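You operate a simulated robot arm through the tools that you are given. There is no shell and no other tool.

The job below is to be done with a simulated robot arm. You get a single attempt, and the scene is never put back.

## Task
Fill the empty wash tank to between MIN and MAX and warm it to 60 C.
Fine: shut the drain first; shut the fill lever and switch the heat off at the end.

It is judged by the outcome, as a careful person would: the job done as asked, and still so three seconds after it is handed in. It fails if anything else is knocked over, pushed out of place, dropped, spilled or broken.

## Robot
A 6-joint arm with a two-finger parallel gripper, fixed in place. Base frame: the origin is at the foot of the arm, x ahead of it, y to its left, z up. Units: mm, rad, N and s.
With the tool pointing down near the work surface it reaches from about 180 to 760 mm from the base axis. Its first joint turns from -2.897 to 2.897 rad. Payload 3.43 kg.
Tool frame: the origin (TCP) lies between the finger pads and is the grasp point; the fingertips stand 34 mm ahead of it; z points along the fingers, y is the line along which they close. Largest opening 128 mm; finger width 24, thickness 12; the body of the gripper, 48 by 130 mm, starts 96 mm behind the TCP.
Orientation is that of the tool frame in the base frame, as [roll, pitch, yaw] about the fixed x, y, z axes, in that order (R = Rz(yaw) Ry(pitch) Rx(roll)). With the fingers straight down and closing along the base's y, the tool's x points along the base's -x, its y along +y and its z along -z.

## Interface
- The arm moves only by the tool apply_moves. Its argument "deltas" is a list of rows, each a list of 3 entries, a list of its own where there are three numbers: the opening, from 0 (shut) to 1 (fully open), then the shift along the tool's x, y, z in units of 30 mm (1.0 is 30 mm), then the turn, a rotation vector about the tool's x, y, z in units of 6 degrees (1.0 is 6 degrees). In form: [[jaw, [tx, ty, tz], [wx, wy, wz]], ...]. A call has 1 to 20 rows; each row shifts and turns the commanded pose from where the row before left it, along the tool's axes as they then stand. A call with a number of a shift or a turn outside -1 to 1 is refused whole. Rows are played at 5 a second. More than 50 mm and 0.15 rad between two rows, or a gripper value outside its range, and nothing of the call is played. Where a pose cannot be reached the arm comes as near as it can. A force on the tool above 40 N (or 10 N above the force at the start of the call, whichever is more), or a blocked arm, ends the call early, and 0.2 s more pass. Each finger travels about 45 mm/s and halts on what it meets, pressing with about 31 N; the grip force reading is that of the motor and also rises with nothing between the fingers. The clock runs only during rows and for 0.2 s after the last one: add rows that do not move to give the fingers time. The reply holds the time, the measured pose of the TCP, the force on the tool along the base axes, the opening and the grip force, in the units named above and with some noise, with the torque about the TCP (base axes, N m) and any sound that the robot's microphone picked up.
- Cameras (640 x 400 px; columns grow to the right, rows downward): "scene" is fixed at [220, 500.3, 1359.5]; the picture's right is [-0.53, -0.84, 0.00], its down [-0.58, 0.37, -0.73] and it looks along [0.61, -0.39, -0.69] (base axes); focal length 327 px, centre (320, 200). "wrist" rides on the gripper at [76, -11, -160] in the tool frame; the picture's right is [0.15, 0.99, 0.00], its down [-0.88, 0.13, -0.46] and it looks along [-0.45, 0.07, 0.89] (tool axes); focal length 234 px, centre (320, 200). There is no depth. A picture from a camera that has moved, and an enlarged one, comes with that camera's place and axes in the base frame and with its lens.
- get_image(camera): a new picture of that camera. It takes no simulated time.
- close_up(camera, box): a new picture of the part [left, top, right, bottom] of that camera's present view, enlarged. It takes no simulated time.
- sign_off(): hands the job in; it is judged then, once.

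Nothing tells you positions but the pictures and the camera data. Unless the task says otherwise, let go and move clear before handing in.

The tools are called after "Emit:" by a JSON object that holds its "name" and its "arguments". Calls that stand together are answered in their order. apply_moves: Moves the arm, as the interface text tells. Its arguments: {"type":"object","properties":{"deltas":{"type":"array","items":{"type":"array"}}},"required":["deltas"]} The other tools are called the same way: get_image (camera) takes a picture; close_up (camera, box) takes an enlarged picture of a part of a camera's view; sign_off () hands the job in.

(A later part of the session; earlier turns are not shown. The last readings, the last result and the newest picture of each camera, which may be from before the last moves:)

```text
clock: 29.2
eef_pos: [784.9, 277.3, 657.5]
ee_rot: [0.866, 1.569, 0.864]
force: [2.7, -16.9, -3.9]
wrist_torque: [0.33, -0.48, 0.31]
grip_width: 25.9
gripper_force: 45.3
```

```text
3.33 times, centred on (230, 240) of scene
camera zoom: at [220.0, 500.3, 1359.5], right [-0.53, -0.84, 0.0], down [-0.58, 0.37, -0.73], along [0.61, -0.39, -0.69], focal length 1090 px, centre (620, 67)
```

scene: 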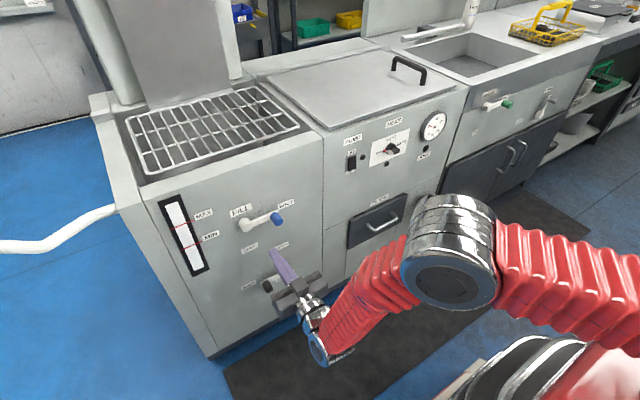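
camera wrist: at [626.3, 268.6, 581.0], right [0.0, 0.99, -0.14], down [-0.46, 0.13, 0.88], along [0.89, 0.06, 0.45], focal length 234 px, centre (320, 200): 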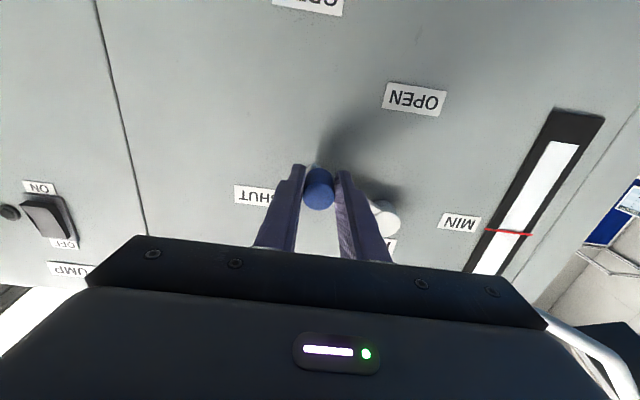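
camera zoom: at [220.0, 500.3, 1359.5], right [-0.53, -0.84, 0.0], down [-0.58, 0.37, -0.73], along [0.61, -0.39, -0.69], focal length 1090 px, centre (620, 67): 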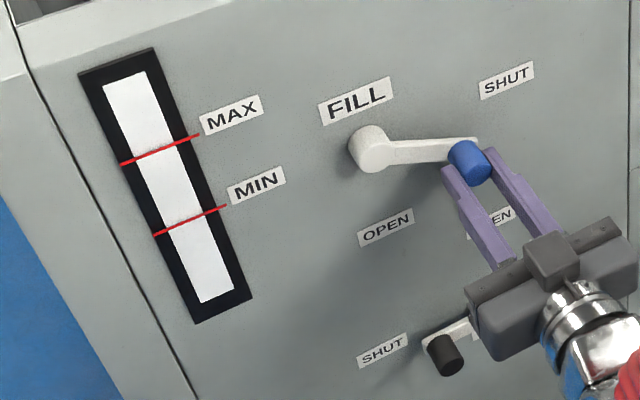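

Emit:
{"name": "apply_moves", "arguments": {"deltas": [[0.1, [0.194, 0.05, 0], [0, 0, 0]], [0.1, [0.182, 0.14, 0], [0, 0, 0]], [0.1, [0.169, 0.155, 0], [0, 0, 0]], [0.1, [0.155, 0.169, 0], [0, 0, 0]]]}}

Emit:
{"name": "get_image", "arguments": {"camera": "wrist"}}

Emit:
{"name": "close_up", "arguments": {"camera": "scene", "box": [140, 180, 320, 300]}}

```text
clock: 30.2
eef_pos: [785.9, 292.1, 634.2]
ee_rot: [1.182, 1.567, 1.179]
force: [-0.8, -27.6, -17.3]
wrist_torque: [0.86, -0.2, -0.06]
grip_width: 25.9
gripper_force: 44.9
```

```text
taken
camera wrist: at [626.2, 283.8, 559.0], right [0.0, 0.99, -0.14], down [-0.46, 0.13, 0.88], along [0.89, 0.06, 0.45], focal length 234 px, centre (320, 200)
```

wrist: 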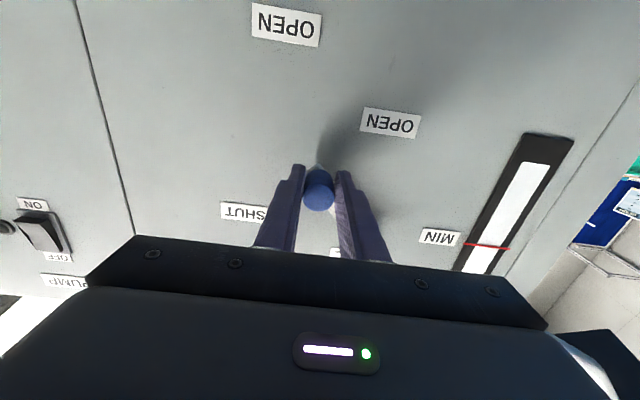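

```text
3.33 times, centred on (230, 240) of scene
camera zoom: at [220.0, 500.3, 1359.5], right [-0.53, -0.84, 0.0], down [-0.58, 0.37, -0.73], along [0.61, -0.39, -0.69], focal length 1090 px, centre (620, 67)
```

zoom: 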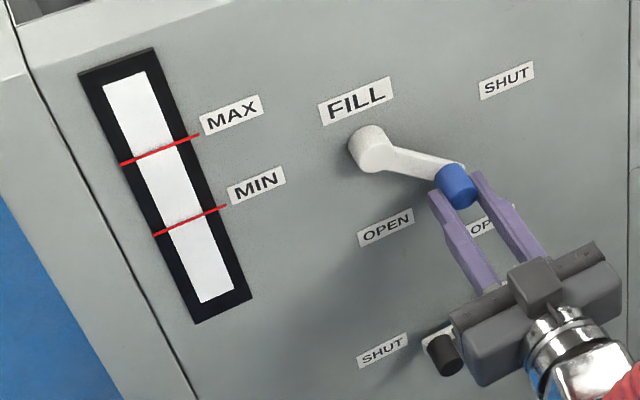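

The forces and knob positions fit a circle with its pivot at (352, 694) and r=83, and the lever is now at about 44°. I'll continue on the corrected arc.

Emit:
{"name": "apply_moves", "arguments": {"deltas": [[0.1, [0.277, 0.133, 0], [0, 0, 0]], [0.1, [0.15, 0.193, 0], [0, 0, 0]], [0.1, [0.133, 0.203, 0], [0, 0, 0]]]}}

Emit:
{"name": "get_image", "arguments": {"camera": "wrist"}}

Emit:
{"name": "close_up", "arguments": {"camera": "scene", "box": [140, 180, 320, 300]}}

```text
clock: 31.0
eef_pos: [786.4, 313.4, 622.7]
ee_rot: [0.323, 1.563, 0.327]
force: [-7.0, -4.4, -0.9]
wrist_torque: [0.18, 0.14, -0.73]
grip_width: 25.9
gripper_force: 44.8
```

```text
taken
camera wrist: at [627.4, 303.2, 545.5], right [0.0, 0.99, -0.14], down [-0.46, 0.13, 0.88], along [0.89, 0.07, 0.46], focal length 234 px, centre (320, 200)
```

wrist: 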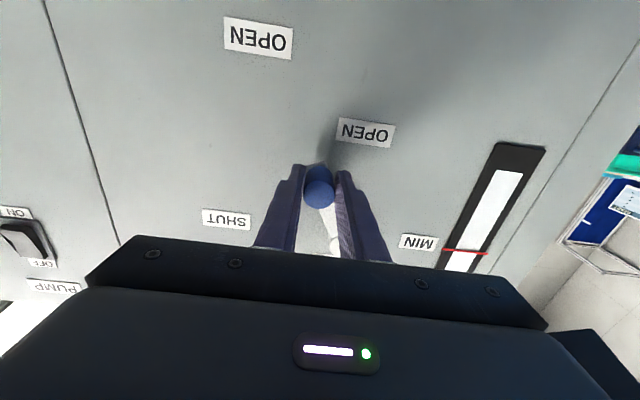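

```text
3.33 times, centred on (230, 240) of scene
camera zoom: at [220.0, 500.3, 1359.5], right [-0.53, -0.84, 0.0], down [-0.58, 0.37, -0.73], along [0.61, -0.39, -0.69], focal length 1090 px, centre (620, 67)
```

zoom: 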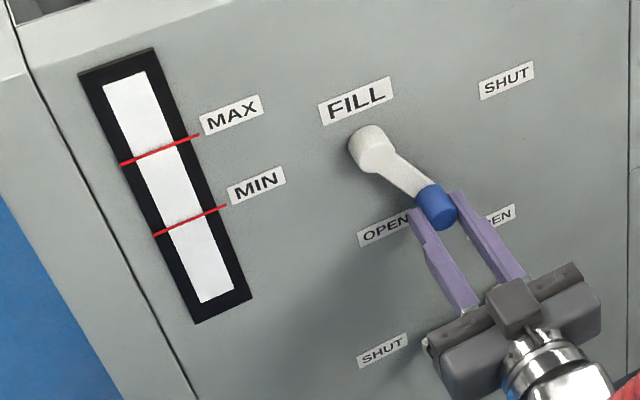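

Forces are low now. Continuing to fully open.

Emit:
{"name": "apply_moves", "arguments": {"deltas": [[0.1, [0.107, 0.213, 0], [0, 0, 0]], [0.1, [0.093, 0.223, 0], [0, 0, 0]], [0.1, [0.073, 0.23, 0], [0, 0, 0]]]}}

Emit:
{"name": "get_image", "arguments": {"camera": "wrist"}}

Emit:
{"name": "close_up", "arguments": {"camera": "scene", "box": [140, 180, 320, 300]}}

```text
clock: 31.8
eef_pos: [786.0, 331.0, 612.0]
ee_rot: [0.507, 1.562, 0.507]
force: [-2.6, -9.5, 1.5]
wrist_torque: [0.82, -0.8, -0.21]
grip_width: 25.6
gripper_force: 44.6
```

```text
taken
camera wrist: at [627.5, 321.4, 536.9], right [0.0, 0.99, -0.14], down [-0.46, 0.13, 0.88], along [0.89, 0.06, 0.46], focal length 234 px, centre (320, 200)
```

wrist: 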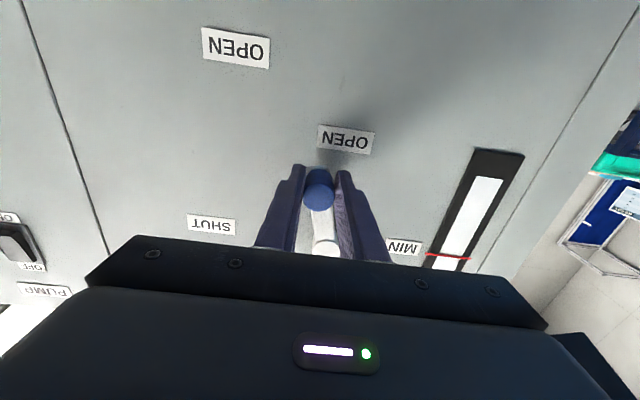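

```text
3.33 times, centred on (230, 240) of scene
camera zoom: at [220.0, 500.3, 1359.5], right [-0.53, -0.84, 0.0], down [-0.58, 0.37, -0.73], along [0.61, -0.39, -0.69], focal length 1090 px, centre (620, 67)
```

zoom: 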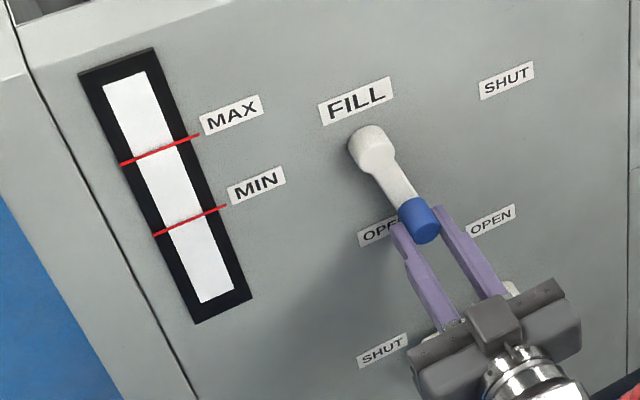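

Emit:
{"name": "apply_moves", "arguments": {"deltas": [[0.1, [0.05, 0.237, 0], [0, 0, 0]], [0.1, [0.03, 0.24, 0], [0, 0, 0]], [0.1, [0.01, 0.24, 0], [0, 0, 0]], [0.1, [0, 0, 0], [0, 0, 0]]]}}

Emit:
{"name": "get_image", "arguments": {"camera": "wrist"}}

Emit:
{"name": "close_up", "arguments": {"camera": "scene", "box": [140, 180, 320, 300]}}

```text
clock: 32.8
eef_pos: [786.7, 350.4, 609.4]
ee_rot: [0.499, 1.564, 0.497]
force: [-0.5, -21.1, 1.1]
wrist_torque: [0.31, -0.52, 0.09]
grip_width: 26.3
gripper_force: 44.9
```

```text
taken
camera wrist: at [627.0, 341.6, 533.5], right [0.0, 0.99, -0.14], down [-0.46, 0.13, 0.88], along [0.89, 0.06, 0.46], focal length 234 px, centre (320, 200)
```

wrist: 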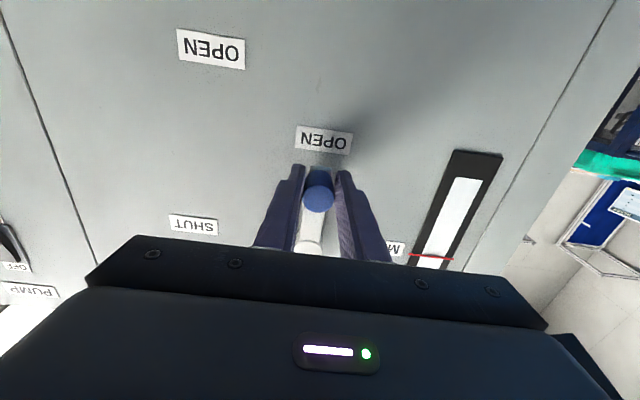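

```text
3.33 times, centred on (230, 240) of scene
camera zoom: at [220.0, 500.3, 1359.5], right [-0.53, -0.84, 0.0], down [-0.58, 0.37, -0.73], along [0.61, -0.39, -0.69], focal length 1090 px, centre (620, 67)
```

zoom: 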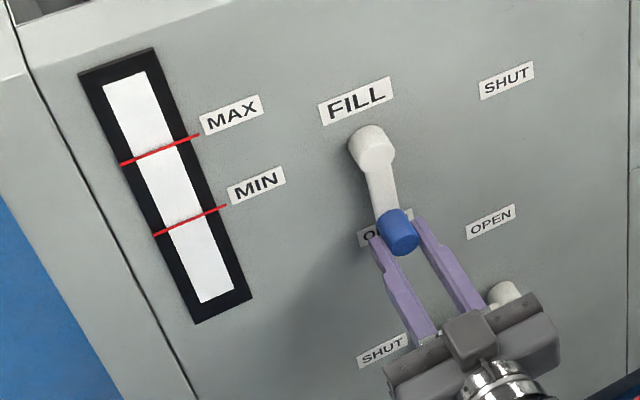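

The lever is at its OPEN stop. I'll hold and watch the sight glass to learn the fill rate.

Emit:
{"name": "apply_moves", "arguments": {"deltas": [[0.1, [0, -0.05, 0], [0, 0, 0]], [0.1, [0, 0, 0], [0, 0, 0]], [0.1, [0, 0, 0], [0, 0, 0]], [0.1, [0, 0, 0], [0, 0, 0]], [0.1, [0, 0, 0], [0, 0, 0]], [0.1, [0, 0, 0], [0, 0, 0]], [0.1, [0, 0, 0], [0, 0, 0]], [0.1, [0, 0, 0], [0, 0, 0]], [0.1, [0, 0, 0], [0, 0, 0]], [0.1, [0, 0, 0], [0, 0, 0]]]}}

Emit:
{"name": "close_up", "arguments": {"camera": "scene", "box": [140, 180, 240, 290]}}

Emit:
{"name": "get_image", "arguments": {"camera": "scene"}}

```text
clock: 35.0
eef_pos: [785.5, 349.3, 610.1]
ee_rot: [0.501, 1.565, 0.499]
force: [2.6, -17.3, -0.8]
wrist_torque: [0.16, 0.05, 0.13]
grip_width: 26.2
gripper_force: 45.0
```

```text
3.64 times, centred on (190, 235) of scene
camera zoom: at [220.0, 500.3, 1359.5], right [-0.53, -0.84, 0.0], down [-0.58, 0.37, -0.73], along [0.61, -0.39, -0.69], focal length 1189 px, centre (793, 73)
```

zoom: 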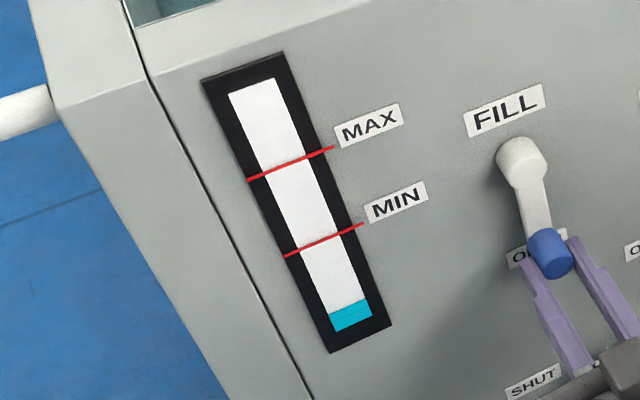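

```text
taken
```

scene: 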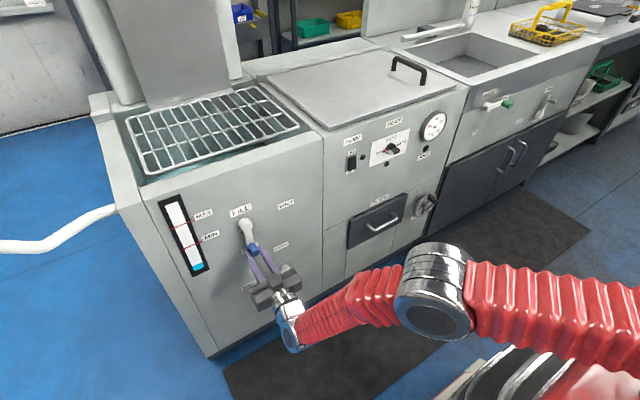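

Water is showing at the bottom of the glass. I'll wait 4 s more and measure again.

Emit:
{"name": "apply_moves", "arguments": {"deltas": [[0.1, [0, 0, 0], [0, 0, 0]], [0.1, [0, 0, 0], [0, 0, 0]], [0.1, [0, 0, 0], [0, 0, 0]], [0.1, [0, 0, 0], [0, 0, 0]], [0.1, [0, 0, 0], [0, 0, 0]], [0.1, [0, 0, 0], [0, 0, 0]], [0.1, [0, 0, 0], [0, 0, 0]], [0.1, [0, 0, 0], [0, 0, 0]], [0.1, [0, 0, 0], [0, 0, 0]], [0.1, [0, 0, 0], [0, 0, 0]], [0.1, [0, 0, 0], [0, 0, 0]], [0.1, [0, 0, 0], [0, 0, 0]], [0.1, [0, 0, 0], [0, 0, 0]], [0.1, [0, 0, 0], [0, 0, 0]], [0.1, [0, 0, 0], [0, 0, 0]], [0.1, [0, 0, 0], [0, 0, 0]], [0.1, [0, 0, 0], [0, 0, 0]], [0.1, [0, 0, 0], [0, 0, 0]], [0.1, [0, 0, 0], [0, 0, 0]], [0.1, [0, 0, 0], [0, 0, 0]]]}}

Emit:
{"name": "close_up", "arguments": {"camera": "scene", "box": [140, 180, 240, 290]}}

```text
clock: 39.2
eef_pos: [785.8, 350.1, 609.1]
ee_rot: [0.51, 1.564, 0.513]
force: [2.8, -20.7, -2.7]
wrist_torque: [0.18, 0.05, 0.11]
grip_width: 25.8
gripper_force: 45.4
```

```text
3.64 times, centred on (190, 235) of scene
camera zoom: at [220.0, 500.3, 1359.5], right [-0.53, -0.84, 0.0], down [-0.58, 0.37, -0.73], along [0.61, -0.39, -0.69], focal length 1189 px, centre (793, 73)
```

zoom: 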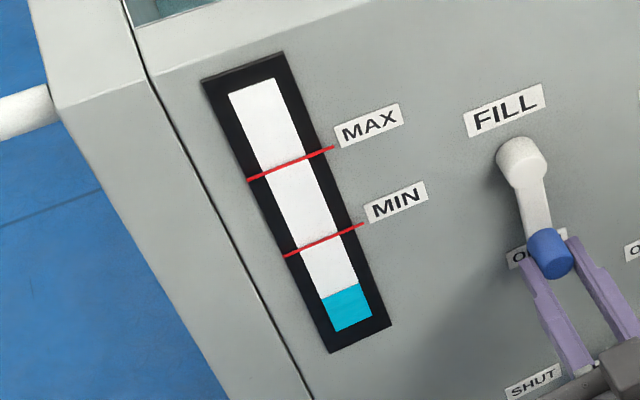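

The level rises about 3.6 px/s, so the middle of the band is about 25 s away. I'll wait in stages.

Emit:
{"name": "apply_moves", "arguments": {"deltas": [[0.1, [0, 0, 0], [0, 0, 0]], [0.1, [0, 0, 0], [0, 0, 0]], [0.1, [0, 0, 0], [0, 0, 0]], [0.1, [0, 0, 0], [0, 0, 0]], [0.1, [0, 0, 0], [0, 0, 0]], [0.1, [0, 0, 0], [0, 0, 0]], [0.1, [0, 0, 0], [0, 0, 0]], [0.1, [0, 0, 0], [0, 0, 0]], [0.1, [0, 0, 0], [0, 0, 0]], [0.1, [0, 0, 0], [0, 0, 0]], [0.1, [0, 0, 0], [0, 0, 0]], [0.1, [0, 0, 0], [0, 0, 0]], [0.1, [0, 0, 0], [0, 0, 0]], [0.1, [0, 0, 0], [0, 0, 0]], [0.1, [0, 0, 0], [0, 0, 0]], [0.1, [0, 0, 0], [0, 0, 0]], [0.1, [0, 0, 0], [0, 0, 0]], [0.1, [0, 0, 0], [0, 0, 0]], [0.1, [0, 0, 0], [0, 0, 0]], [0.1, [0, 0, 0], [0, 0, 0]]]}}

Emit:
{"name": "apply_moves", "arguments": {"deltas": [[0.1, [0, 0, 0], [0, 0, 0]], [0.1, [0, 0, 0], [0, 0, 0]], [0.1, [0, 0, 0], [0, 0, 0]], [0.1, [0, 0, 0], [0, 0, 0]], [0.1, [0, 0, 0], [0, 0, 0]], [0.1, [0, 0, 0], [0, 0, 0]], [0.1, [0, 0, 0], [0, 0, 0]], [0.1, [0, 0, 0], [0, 0, 0]], [0.1, [0, 0, 0], [0, 0, 0]], [0.1, [0, 0, 0], [0, 0, 0]], [0.1, [0, 0, 0], [0, 0, 0]], [0.1, [0, 0, 0], [0, 0, 0]], [0.1, [0, 0, 0], [0, 0, 0]], [0.1, [0, 0, 0], [0, 0, 0]], [0.1, [0, 0, 0], [0, 0, 0]], [0.1, [0, 0, 0], [0, 0, 0]], [0.1, [0, 0, 0], [0, 0, 0]], [0.1, [0, 0, 0], [0, 0, 0]], [0.1, [0, 0, 0], [0, 0, 0]], [0.1, [0, 0, 0], [0, 0, 0]]]}}

Emit:
{"name": "close_up", "arguments": {"camera": "scene", "box": [140, 180, 240, 290]}}

```text
clock: 43.4
eef_pos: [785.0, 349.7, 610.5]
ee_rot: [0.51, 1.565, 0.509]
force: [1.1, -20.5, -2.3]
wrist_torque: [0.18, 0.05, 0.09]
grip_width: 26.3
gripper_force: 44.6
```

```text
clock: 47.6
eef_pos: [785.1, 350.5, 610.3]
ee_rot: [0.508, 1.564, 0.506]
force: [0.2, -19.4, -1.9]
wrist_torque: [0.19, 0.05, 0.09]
grip_width: 26.2
gripper_force: 45.1
```

```text
3.64 times, centred on (190, 235) of scene
camera zoom: at [220.0, 500.3, 1359.5], right [-0.53, -0.84, 0.0], down [-0.58, 0.37, -0.73], along [0.61, -0.39, -0.69], focal length 1189 px, centre (793, 73)
```

zoom: 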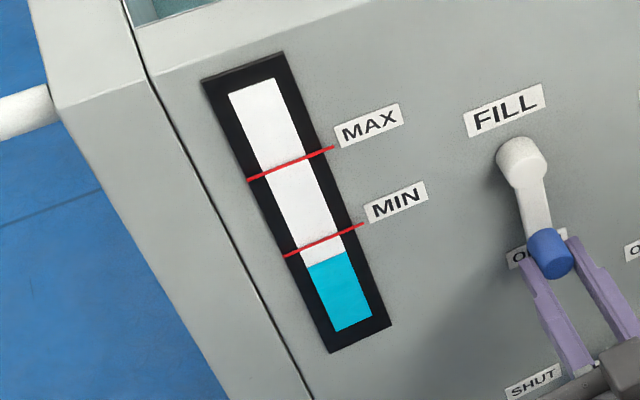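

Emit:
{"name": "apply_moves", "arguments": {"deltas": [[0.1, [0, 0, 0], [0, 0, 0]], [0.1, [0, 0, 0], [0, 0, 0]], [0.1, [0, 0, 0], [0, 0, 0]], [0.1, [0, 0, 0], [0, 0, 0]], [0.1, [0, 0, 0], [0, 0, 0]], [0.1, [0, 0, 0], [0, 0, 0]], [0.1, [0, 0, 0], [0, 0, 0]], [0.1, [0, 0, 0], [0, 0, 0]], [0.1, [0, 0, 0], [0, 0, 0]], [0.1, [0, 0, 0], [0, 0, 0]], [0.1, [0, 0, 0], [0, 0, 0]], [0.1, [0, 0, 0], [0, 0, 0]], [0.1, [0, 0, 0], [0, 0, 0]], [0.1, [0, 0, 0], [0, 0, 0]], [0.1, [0, 0, 0], [0, 0, 0]], [0.1, [0, 0, 0], [0, 0, 0]], [0.1, [0, 0, 0], [0, 0, 0]], [0.1, [0, 0, 0], [0, 0, 0]], [0.1, [0, 0, 0], [0, 0, 0]], [0.1, [0, 0, 0], [0, 0, 0]]]}}

Emit:
{"name": "apply_moves", "arguments": {"deltas": [[0.1, [0, 0, 0], [0, 0, 0]], [0.1, [0, 0, 0], [0, 0, 0]], [0.1, [0, 0, 0], [0, 0, 0]], [0.1, [0, 0, 0], [0, 0, 0]], [0.1, [0, 0, 0], [0, 0, 0]], [0.1, [0, 0, 0], [0, 0, 0]], [0.1, [0, 0, 0], [0, 0, 0]], [0.1, [0, 0, 0], [0, 0, 0]], [0.1, [0, 0, 0], [0, 0, 0]], [0.1, [0, 0, 0], [0, 0, 0]], [0.1, [0, 0, 0], [0, 0, 0]], [0.1, [0, 0, 0], [0, 0, 0]], [0.1, [0, 0, 0], [0, 0, 0]], [0.1, [0, 0, 0], [0, 0, 0]], [0.1, [0, 0, 0], [0, 0, 0]]]}}

Emit:
{"name": "close_up", "arguments": {"camera": "scene", "box": [140, 180, 240, 290]}}

```text
clock: 51.8
eef_pos: [785.5, 350.5, 609.3]
ee_rot: [0.505, 1.563, 0.503]
force: [-0.4, -18.7, -0.8]
wrist_torque: [0.17, 0.04, 0.1]
grip_width: 26.3
gripper_force: 44.9
```

```text
clock: 55.0
eef_pos: [784.2, 350.6, 609.1]
ee_rot: [0.506, 1.564, 0.502]
force: [0.4, -18.3, -0.7]
wrist_torque: [0.19, 0.02, 0.14]
grip_width: 26.3
gripper_force: 45.4
```

```text
3.64 times, centred on (190, 235) of scene
camera zoom: at [220.0, 500.3, 1359.5], right [-0.53, -0.84, 0.0], down [-0.58, 0.37, -0.73], along [0.61, -0.39, -0.69], focal length 1189 px, centre (793, 73)
```

zoom: 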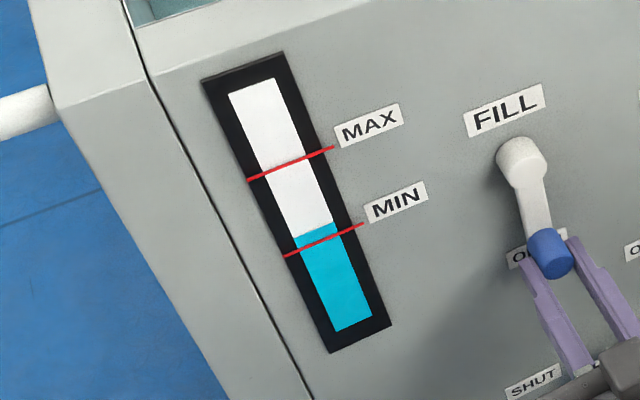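

The level is just over MIN. I'll wait a little longer and begin swinging the lever back toward SHUT in the same call.

Emit:
{"name": "apply_moves", "arguments": {"deltas": [[0.1, [0, 0, 0], [0, 0, 0]], [0.1, [0, 0, 0], [0, 0, 0]], [0.1, [0, 0, 0], [0, 0, 0]], [0.1, [0, 0, 0], [0, 0, 0]], [0.1, [0, 0, 0], [0, 0, 0]], [0.1, [0, 0, 0], [0, 0, 0]], [0.1, [0, 0, 0], [0, 0, 0]], [0.1, [0, 0, 0], [0, 0, 0]], [0.1, [0, 0, 0], [0, 0, 0]], [0.1, [0, 0, 0], [0, 0, 0]], [0.1, [-0.011, -0.241, 0], [0, 0, 0]], [0.1, [-0.032, -0.239, 0], [0, 0, 0]], [0.1, [-0.052, -0.236, 0], [0, 0, 0]], [0.1, [-0.073, -0.23, 0], [0, 0, 0]], [0.1, [-0.092, -0.223, 0], [0, 0, 0]], [0.1, [-0.112, -0.214, 0], [0, 0, 0]]]}}

Emit:
{"name": "get_image", "arguments": {"camera": "wrist"}}

Emit:
{"name": "close_up", "arguments": {"camera": "scene", "box": [140, 180, 320, 300]}}

```text
clock: 58.4
eef_pos: [784.8, 309.3, 620.6]
ee_rot: [0.47, 1.564, 0.47]
force: [1.0, 8.8, -1.9]
wrist_torque: [-0.67, 0.15, -0.38]
grip_width: 26.0
gripper_force: 45.1
```

```text
taken
camera wrist: at [626.5, 299.9, 544.9], right [0.0, 0.99, -0.14], down [-0.46, 0.13, 0.88], along [0.89, 0.07, 0.46], focal length 234 px, centre (320, 200)
```

wrist: 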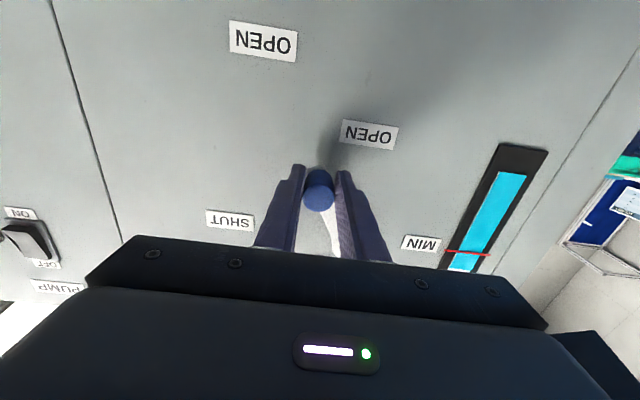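

```text
3.33 times, centred on (230, 240) of scene
camera zoom: at [220.0, 500.3, 1359.5], right [-0.53, -0.84, 0.0], down [-0.58, 0.37, -0.73], along [0.61, -0.39, -0.69], focal length 1090 px, centre (620, 67)
```

zoom: 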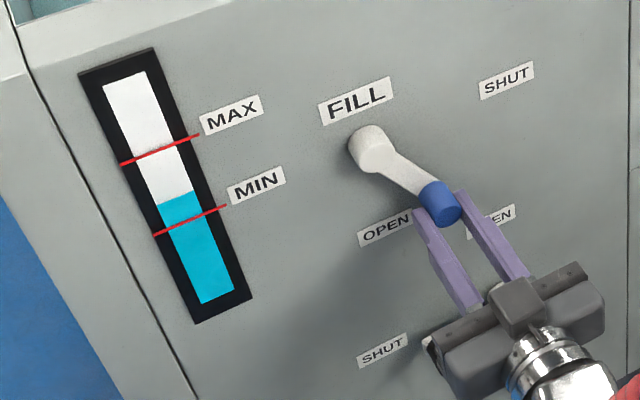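

The level is well inside the band and the forces are low. Finishing the close to SHUT.

Emit:
{"name": "apply_moves", "arguments": {"deltas": [[0.1, [-0.129, -0.204, 0], [0, 0, 0]], [0.1, [-0.147, -0.191, 0], [0, 0, 0]], [0.1, [-0.163, -0.178, 0], [0, 0, 0]], [0.1, [-0.178, -0.163, 0], [0, 0, 0]], [0.1, [-0.191, -0.147, 0], [0, 0, 0]], [0.1, [-0.204, -0.129, 0], [0, 0, 0]], [0.1, [-0.214, -0.112, 0], [0, 0, 0]], [0.1, [-0.223, -0.092, 0], [0, 0, 0]]]}}

Emit:
{"name": "get_image", "arguments": {"camera": "wrist"}}

Emit:
{"name": "close_up", "arguments": {"camera": "scene", "box": [140, 180, 320, 300]}}

```text
clock: 60.2
eef_pos: [785.7, 272.7, 664.7]
ee_rot: [0.436, 1.565, 0.438]
force: [-2.4, 11.6, -2.5]
wrist_torque: [-0.55, 0.27, -0.33]
grip_width: 26.1
gripper_force: 45.0
```

```text
taken
camera wrist: at [626.3, 263.7, 588.4], right [0.0, 0.99, -0.14], down [-0.46, 0.13, 0.88], along [0.89, 0.07, 0.46], focal length 234 px, centre (320, 200)
```

wrist: 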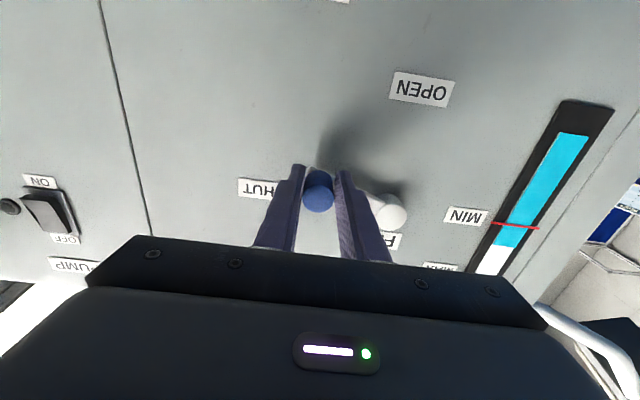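

```text
3.33 times, centred on (230, 240) of scene
camera zoom: at [220.0, 500.3, 1359.5], right [-0.53, -0.84, 0.0], down [-0.58, 0.37, -0.73], along [0.61, -0.39, -0.69], focal length 1090 px, centre (620, 67)
```

zoom: 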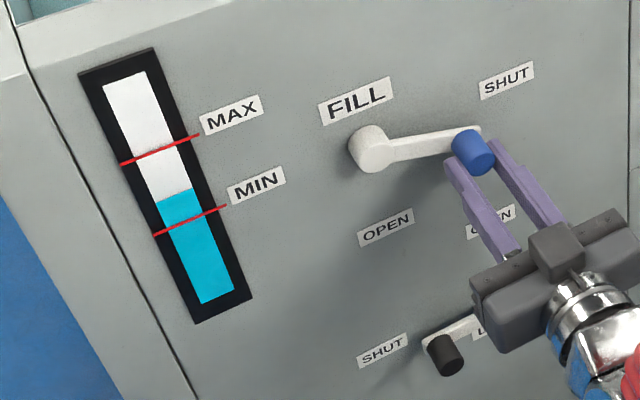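

Emit:
{"name": "apply_moves", "arguments": {"deltas": [[0.1, [-0.23, -0.073, 0], [0, 0, 0]], [0.1, [-0.236, -0.052, 0], [0, 0, 0]], [0.1, [-0.239, -0.032, 0], [0, 0, 0]], [0.1, [-0.241, -0.011, 0], [0, 0, 0]], [0.1, [-0.1, 0, 0], [0, 0, 0]], [0.1, [-0.1, 0, 0], [0, 0, 0]]]}}

Emit:
{"name": "get_image", "arguments": {"camera": "wrist"}}

Emit:
{"name": "close_up", "arguments": {"camera": "scene", "box": [140, 180, 320, 300]}}

```text
clock: 61.3
eef_pos: [784.6, 268.8, 687.2]
ee_rot: [3.059, 1.565, 3.065]
force: [20.6, 5.4, -10.6]
wrist_torque: [0.0, 1.44, -0.16]
grip_width: 25.4
gripper_force: 45.4
stopped in row 5: the force on the tool passed its limit at 44 N (the readings are from after the stop); the commanded pose is now the measured one
```

```text
taken
camera wrist: at [624.7, 258.5, 613.6], right [-0.01, 0.99, -0.15], down [-0.45, 0.13, 0.88], along [0.89, 0.07, 0.44], focal length 234 px, centre (320, 200)
```

wrist: 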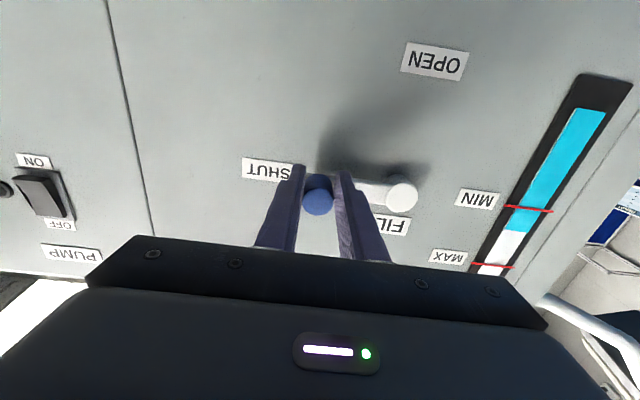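

```text
3.33 times, centred on (230, 240) of scene
camera zoom: at [220.0, 500.3, 1359.5], right [-0.53, -0.84, 0.0], down [-0.58, 0.37, -0.73], along [0.61, -0.39, -0.69], focal length 1090 px, centre (620, 67)
```

zoom: 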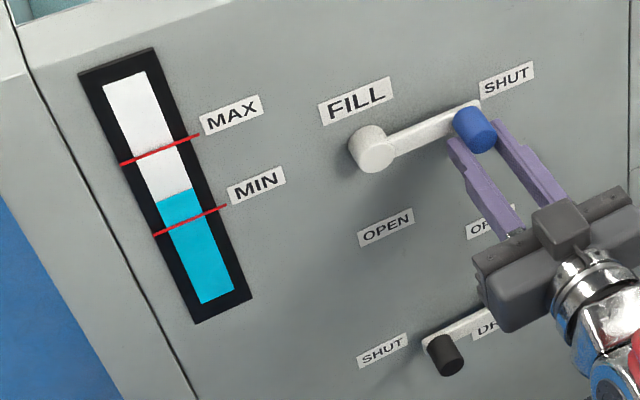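

The fill lever is back at its SHUT position. I'll release and back away, then check the level holds and look at the heat knob.

Emit:
{"name": "apply_moves", "arguments": {"deltas": [[0.45, [0, 0, 0], [0, 0, 0]], [0.45, [0, 0, 0], [0, 0, 0]], [0.45, [0, 0, 0], [0, 0, 0]], [0.45, [0, 0, -0.9], [0, 0, 0]], [0.45, [0, 0, -0.9], [0, 0, 0]], [0.45, [0, 0, -0.9], [0, 0, 0]], [0.45, [0, 0, 0], [0, 0, 0]]]}}

Emit:
{"name": "close_up", "arguments": {"camera": "scene", "box": [140, 180, 320, 300]}}

Emit:
{"name": "get_image", "arguments": {"camera": "scene"}}

Emit:
{"name": "get_image", "arguments": {"camera": "wrist"}}

```text
clock: 62.9
eef_pos: [702.6, 267.9, 690.0]
ee_rot: [2.75, 1.566, 2.755]
force: [0.0, -0.2, 0.9]
wrist_torque: [-0.01, 0.05, 0.0]
grip_width: 57.8
gripper_force: 0.0
```

```text
3.33 times, centred on (230, 240) of scene
camera zoom: at [220.0, 500.3, 1359.5], right [-0.53, -0.84, 0.0], down [-0.58, 0.37, -0.73], along [0.61, -0.39, -0.69], focal length 1090 px, centre (620, 67)
```

zoom: 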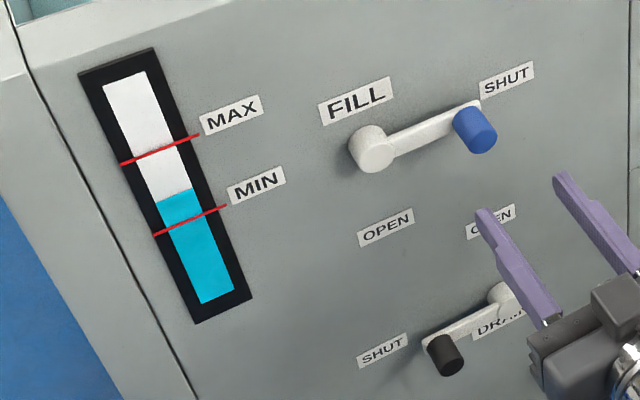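

```text
taken
```

scene: 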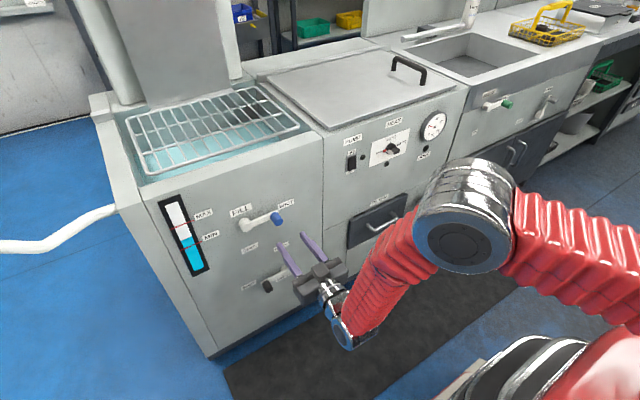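

```text
taken
camera wrist: at [542.8, 257.8, 615.2], right [0.0, 0.99, -0.15], down [-0.45, 0.13, 0.88], along [0.89, 0.07, 0.45], focal length 234 px, centre (320, 200)
```

wrist: 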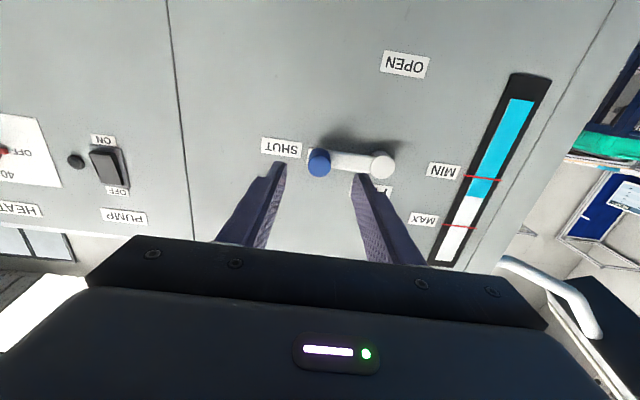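

The tank reads steady between MIN and MAX, with fill and drain both shut. Next I'll move sideways to in front of the HEAT knob.

Emit:
{"name": "apply_moves", "arguments": {"deltas": [[0.45, [-0.138, -0.936, -0.03], [0, 0, 0]], [0.45, [-0.138, -0.936, -0.03], [0, 0, 0]], [0.45, [-0.138, -0.936, -0.03], [0, 0, 0]], [0.45, [-0.138, -0.936, -0.03], [0, 0, 0]], [0.45, [-0.138, -0.936, -0.03], [0, 0, 0]], [0.45, [-0.138, -0.936, -0.03], [0, 0, 0]], [0.45, [-0.138, -0.936, -0.03], [0, 0, 0]], [0.45, [-0.138, -0.936, -0.03], [0, 0, 0]], [0.45, [-0.138, -0.936, -0.03], [0, 0, 0]], [0.45, [-0.138, -0.936, -0.03], [0, 0, 0]], [0.45, [-0.138, -0.936, -0.03], [0, 0, 0]], [0.45, [-0.138, -0.936, -0.03], [0, 0, 0]], [0.45, [-0.138, -0.936, -0.03], [0, 0, 0]], [0.45, [-0.138, -0.936, -0.03], [0, 0, 0]], [0.45, [-0.138, -0.936, -0.03], [0, 0, 0]], [0.45, [0, 0, 0], [0, 0, 0]]]}}

Emit:
{"name": "get_image", "arguments": {"camera": "wrist"}}

Emit:
{"name": "get_image", "arguments": {"camera": "scene"}}

```text
clock: 66.3
eef_pos: [690.4, -152.8, 750.5]
ee_rot: [2.853, 1.567, 2.858]
force: [0.0, 0.5, 0.5]
wrist_torque: [-0.04, 0.01, 0.03]
grip_width: 57.6
gripper_force: 0.0
```

```text
taken
camera wrist: at [531.4, -163.8, 675.7], right [0.0, 0.99, -0.15], down [-0.45, 0.13, 0.88], along [0.89, 0.07, 0.45], focal length 234 px, centre (320, 200)
```

wrist: 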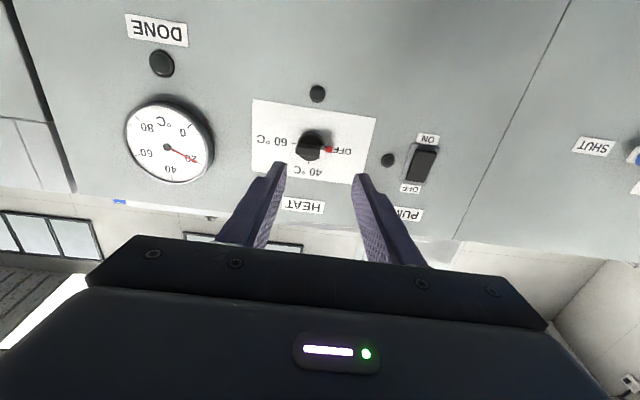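

```text
taken
```

scene: 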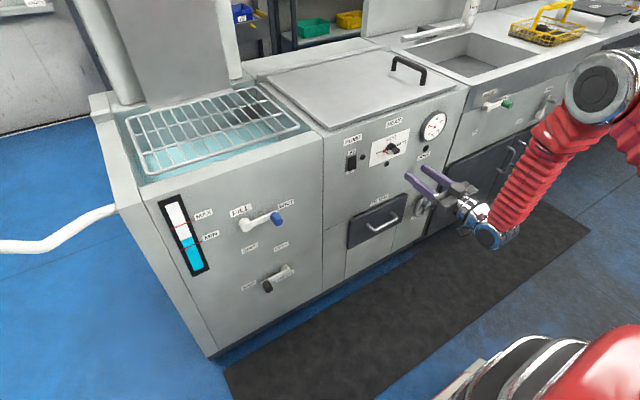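

Emit:
{"name": "close_up", "arguments": {"camera": "wrist", "box": [240, 90, 390, 190]}}

Emit:
{"name": "close_up", "arguments": {"camera": "scene", "box": [360, 125, 420, 170]}}

Emit:
{"name": "close_up", "arguments": {"camera": "scene", "box": [150, 190, 220, 280]}}

```text
4.00 times, centred on (315, 140) of wrist
camera zoom: at [531.4, -163.8, 675.7], right [0.0, 0.99, -0.15], down [-0.45, 0.13, 0.88], along [0.89, 0.07, 0.45], focal length 937 px, centre (340, 440)
```

zoom: 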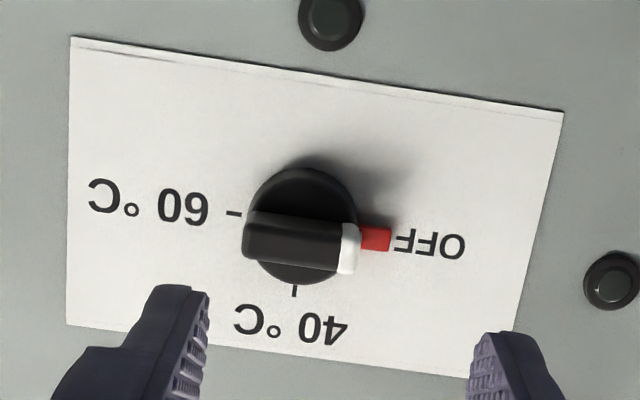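

```text
8.89 times, centred on (390, 148) of scene
camera zoom: at [220.0, 500.3, 1359.5], right [-0.53, -0.84, 0.0], down [-0.58, 0.37, -0.73], along [0.61, -0.39, -0.69], focal length 2906 px, centre (-302, 667)
```

zoom: 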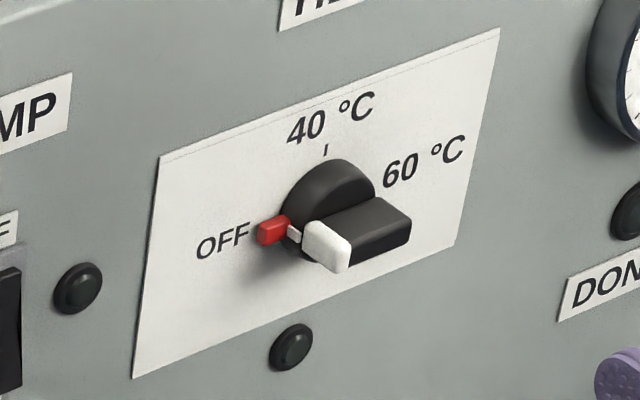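

```text
4.44 times, centred on (185, 235) of scene
camera zoom: at [220.0, 500.3, 1359.5], right [-0.53, -0.84, 0.0], down [-0.58, 0.37, -0.73], along [0.61, -0.39, -0.69], focal length 1453 px, centre (920, 44)
```

zoom: 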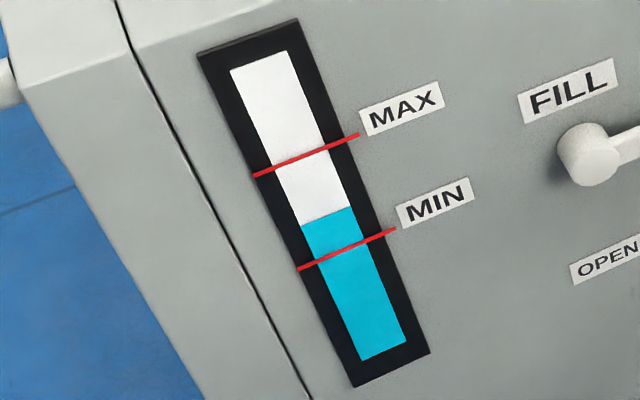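

The level is still steady. The heat knob is a horizontal bar with its pointer at OFF (left), 40 at the top and 60 at the right, centred at about (y −164, z 754). I'll roll the wrist −90° so the jaws close across the bar, leaving 180° of turn available.

Emit:
{"name": "apply_moves", "arguments": {"deltas": [[0.45, [0, -0.37, 0], [0, 0, 0]], [0.45, [0, 0, 0], [0, 0, -1]], [0.45, [0, 0, 0], [0, 0, -1]], [0.45, [0, 0, 0], [0, 0, -1]], [0.45, [0, 0, 0], [0, 0, -1]], [0.45, [0, 0, 0], [0, 0, -1]], [0.45, [0, 0, 0], [0, 0, -1]], [0.45, [0, 0, 0], [0, 0, -1]], [0.45, [0, 0, 0], [0, 0, -1]], [0.45, [0, 0, 0], [0, 0, -1]], [0.45, [0, 0, 0], [0, 0, -1]], [0.45, [0, 0, 0], [0, 0, -1]], [0.45, [0, 0, 0], [0, 0, -1]], [0.45, [0, 0, 0], [0, 0, -1]], [0.45, [0, 0, 0], [0, 0, -1]], [0.45, [0, 0, 0], [0, 0, -1]], [0.45, [0, 0, 0], [0, 0, 0]]]}}

Emit:
{"name": "get_image", "arguments": {"camera": "wrist"}}

Emit:
{"name": "get_image", "arguments": {"camera": "scene"}}

```text
clock: 69.9
eef_pos: [690.9, -164.9, 749.5]
ee_rot: [-1.573, 0.001, -1.567]
force: [0.6, -0.1, 0.4]
wrist_torque: [-0.01, 0.02, -0.03]
grip_width: 57.8
gripper_force: 0.1
```

```text
taken
camera wrist: at [532.2, -239.4, 763.1], right [0.0, -0.15, -0.99], down [-0.46, 0.88, -0.13], along [0.89, 0.45, -0.07], focal length 234 px, centre (320, 200)
```

wrist: 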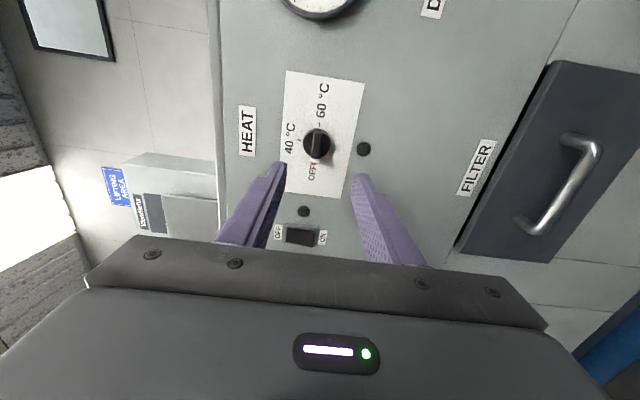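

```text
taken
```

scene: 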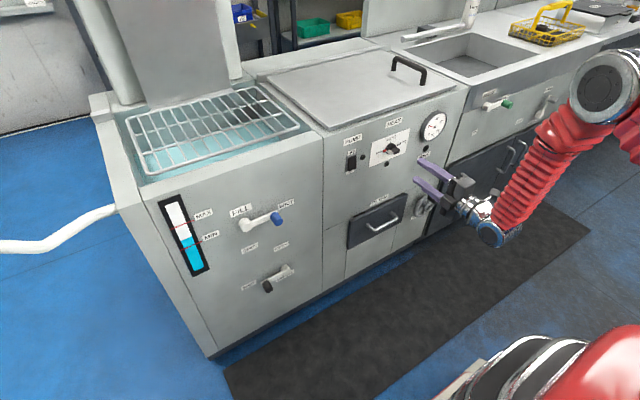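

The roll worked and the knob is nearly centred. I'll rise 4 mm, approach to just short of it and narrow the jaws.

Emit:
{"name": "apply_moves", "arguments": {"deltas": [[0.31, [0, -0.13, 0.85], [0, 0, 0]], [0.31, [0, 0, 0.85], [0, 0, 0]], [0.31, [0, 0, 0.85], [0, 0, 0]], [0.31, [0, 0, 0], [0, 0, 0]]]}}

Emit:
{"name": "get_image", "arguments": {"camera": "wrist"}}

Emit:
{"name": "close_up", "arguments": {"camera": "scene", "box": [350, 110, 450, 180]}}

```text
clock: 70.9
eef_pos: [767.5, -164.2, 753.6]
ee_rot: [-1.575, 0.001, -1.565]
force: [-0.1, -0.4, -0.2]
wrist_torque: [0.02, -0.01, -0.03]
grip_width: 39.9
gripper_force: 0.1
```

```text
taken
camera wrist: at [608.7, -238.7, 766.3], right [0.0, -0.15, -0.99], down [-0.46, 0.88, -0.13], along [0.89, 0.45, -0.07], focal length 234 px, centre (320, 200)
```

wrist: 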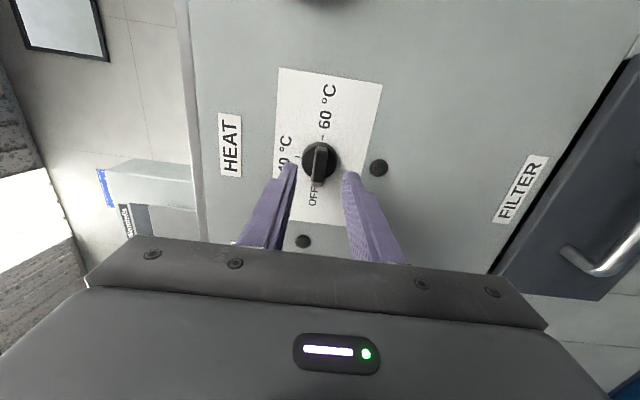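

```text
5.71 times, centred on (400, 145) of scene
camera zoom: at [220.0, 500.3, 1359.5], right [-0.53, -0.84, 0.0], down [-0.58, 0.37, -0.73], along [0.61, -0.39, -0.69], focal length 1868 px, centre (-137, 514)
```

zoom: 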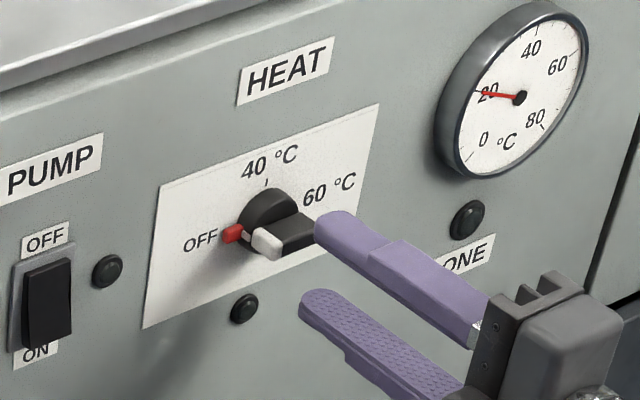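

Emit:
{"name": "close_up", "arguments": {"camera": "wrist", "box": [260, 120, 380, 220]}}

```text
4.00 times, centred on (320, 170) of wrist
camera zoom: at [608.7, -238.7, 766.3], right [0.0, -0.15, -0.99], down [-0.46, 0.88, -0.13], along [0.89, 0.45, -0.07], focal length 937 px, centre (320, 320)
```

zoom: 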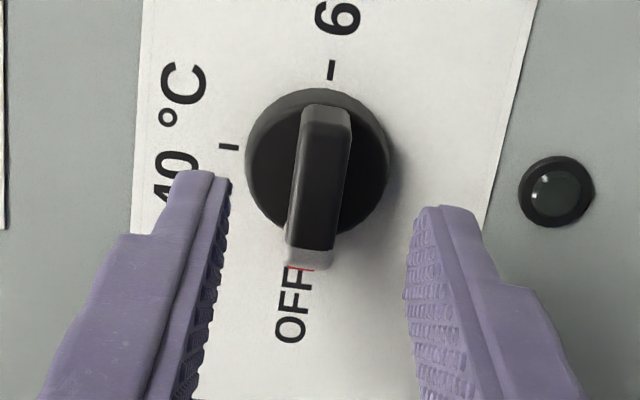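

Jaws are aligned either side of the bar. I'll advance onto it with the force guard active, then check.

Emit:
{"name": "apply_moves", "arguments": {"deltas": [[0.31, [0.05, 0, 0.44], [0, 0, 0]], [0.31, [0, 0, 0.44], [0, 0, 0]], [0.31, [0, 0, 0], [0, 0, 0]]]}}

Emit:
{"name": "close_up", "arguments": {"camera": "wrist", "box": [240, 110, 400, 220]}}

Emit:
{"name": "close_up", "arguments": {"camera": "scene", "box": [350, 110, 450, 180]}}

```text
clock: 71.7
eef_pos: [793.9, -164.1, 754.9]
ee_rot: [-1.574, 0.004, -1.567]
force: [-0.4, -0.4, 0.1]
wrist_torque: [-0.03, -0.04, 0.0]
grip_width: 39.9
gripper_force: 0.1
```

```text
3.64 times, centred on (320, 165) of wrist
camera zoom: at [635.2, -240.2, 766.2], right [0.0, -0.14, -0.99], down [-0.46, 0.88, -0.13], along [0.89, 0.45, -0.07], focal length 852 px, centre (320, 327)
```

zoom: 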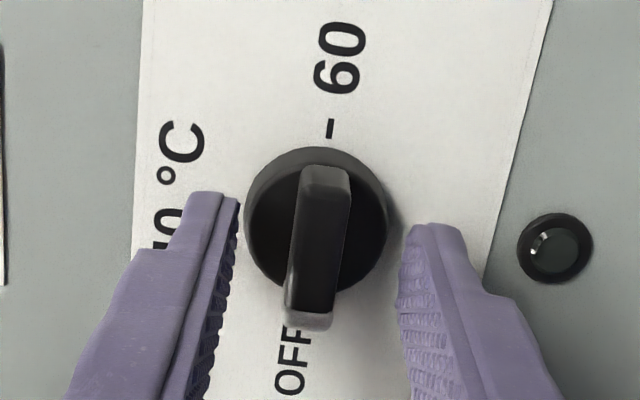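

```text
5.71 times, centred on (400, 145) of scene
camera zoom: at [220.0, 500.3, 1359.5], right [-0.53, -0.84, 0.0], down [-0.58, 0.37, -0.73], along [0.61, -0.39, -0.69], focal length 1868 px, centre (-137, 514)
```

zoom: 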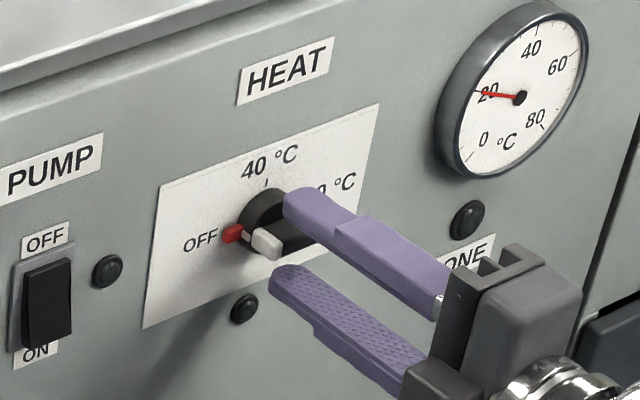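

The tips overlap the bar by roughly 5 mm. I'll go 5 mm deeper, staying short of the dial disc, and close.

Emit:
{"name": "apply_moves", "arguments": {"deltas": [[0.31, [0.04, 0, 0.15], [0, 0, 0]], [0.0, [0, 0, 0], [0, 0, 0]], [0.0, [0, 0, 0], [0, 0, 0]], [0.0, [0, 0, 0], [0, 0, 0]]]}}

Emit:
{"name": "close_up", "arguments": {"camera": "wrist", "box": [240, 110, 400, 220]}}

Emit:
{"name": "close_up", "arguments": {"camera": "scene", "box": [350, 110, 450, 180]}}

```text
clock: 72.7
eef_pos: [797.6, -166.6, 755.2]
ee_rot: [-1.571, 0.0, -1.567]
force: [1.3, -0.2, 3.5]
wrist_torque: [0.06, -0.27, 0.16]
grip_width: 12.0
gripper_force: 38.1
```

```text
3.64 times, centred on (320, 165) of wrist
camera zoom: at [639.6, -241.5, 766.9], right [0.0, -0.15, -0.99], down [-0.46, 0.88, -0.13], along [0.89, 0.45, -0.07], focal length 852 px, centre (320, 327)
```

zoom: 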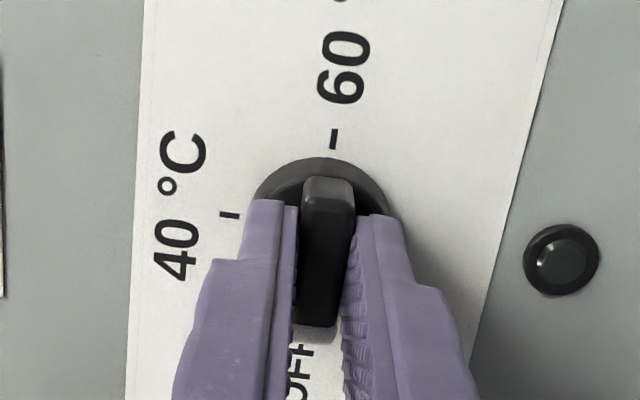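

```text
5.71 times, centred on (400, 145) of scene
camera zoom: at [220.0, 500.3, 1359.5], right [-0.53, -0.84, 0.0], down [-0.58, 0.37, -0.73], along [0.61, -0.39, -0.69], focal length 1868 px, centre (-137, 514)
```

zoom: 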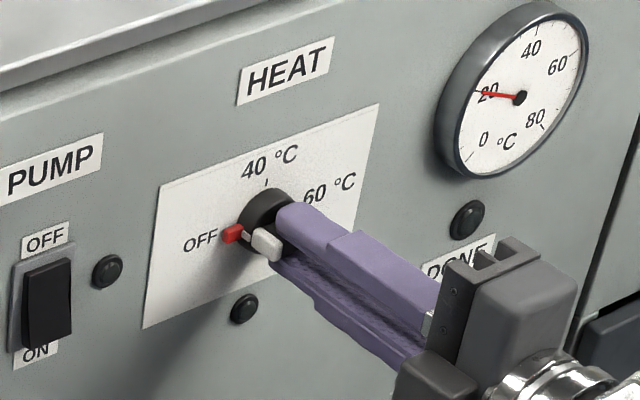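

The bar is gripped at 12 mm. I'll turn it clockwise (OFF → 40 → 60), the first 30° as a test.

Emit:
{"name": "apply_moves", "arguments": {"deltas": [[0.0, [0, 0, 0], [0, 0, 1]], [0.0, [0, 0, 0], [0, 0, 1]], [0.0, [0, 0, 0], [0, 0, 1]], [0.0, [0, 0, 0], [0, 0, 1]], [0.0, [0, 0, 0], [0, 0, 1]]]}}

Emit:
{"name": "close_up", "arguments": {"camera": "wrist", "box": [240, 110, 400, 220]}}

Emit:
{"name": "close_up", "arguments": {"camera": "scene", "box": [350, 110, 450, 180]}}

```text
clock: 73.9
eef_pos: [799.2, -166.4, 753.8]
ee_rot: [-1.573, 0.527, -1.569]
force: [3.3, 1.6, 2.4]
wrist_torque: [-0.01, -1.04, 0.95]
grip_width: 11.8
gripper_force: 45.3
```

```text
3.64 times, centred on (320, 165) of wrist
camera zoom: at [639.5, -236.7, 726.8], right [0.0, 0.37, -0.93], down [-0.46, 0.82, 0.33], along [0.89, 0.43, 0.17], focal length 852 px, centre (320, 327)
```

zoom: 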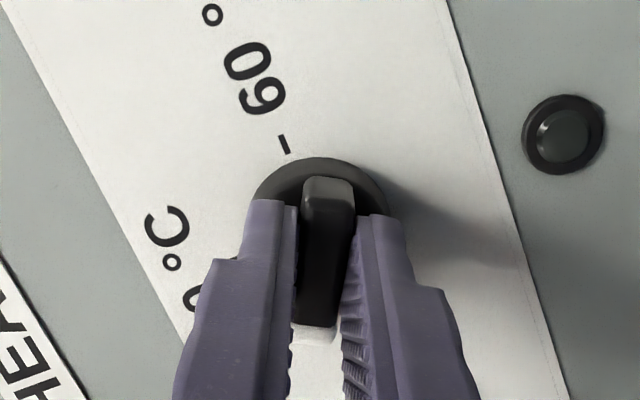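

```text
5.71 times, centred on (400, 145) of scene
camera zoom: at [220.0, 500.3, 1359.5], right [-0.53, -0.84, 0.0], down [-0.58, 0.37, -0.73], along [0.61, -0.39, -0.69], focal length 1868 px, centre (-137, 514)
```

zoom: 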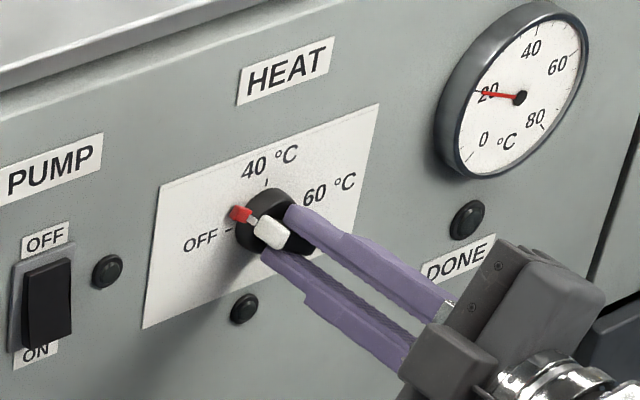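

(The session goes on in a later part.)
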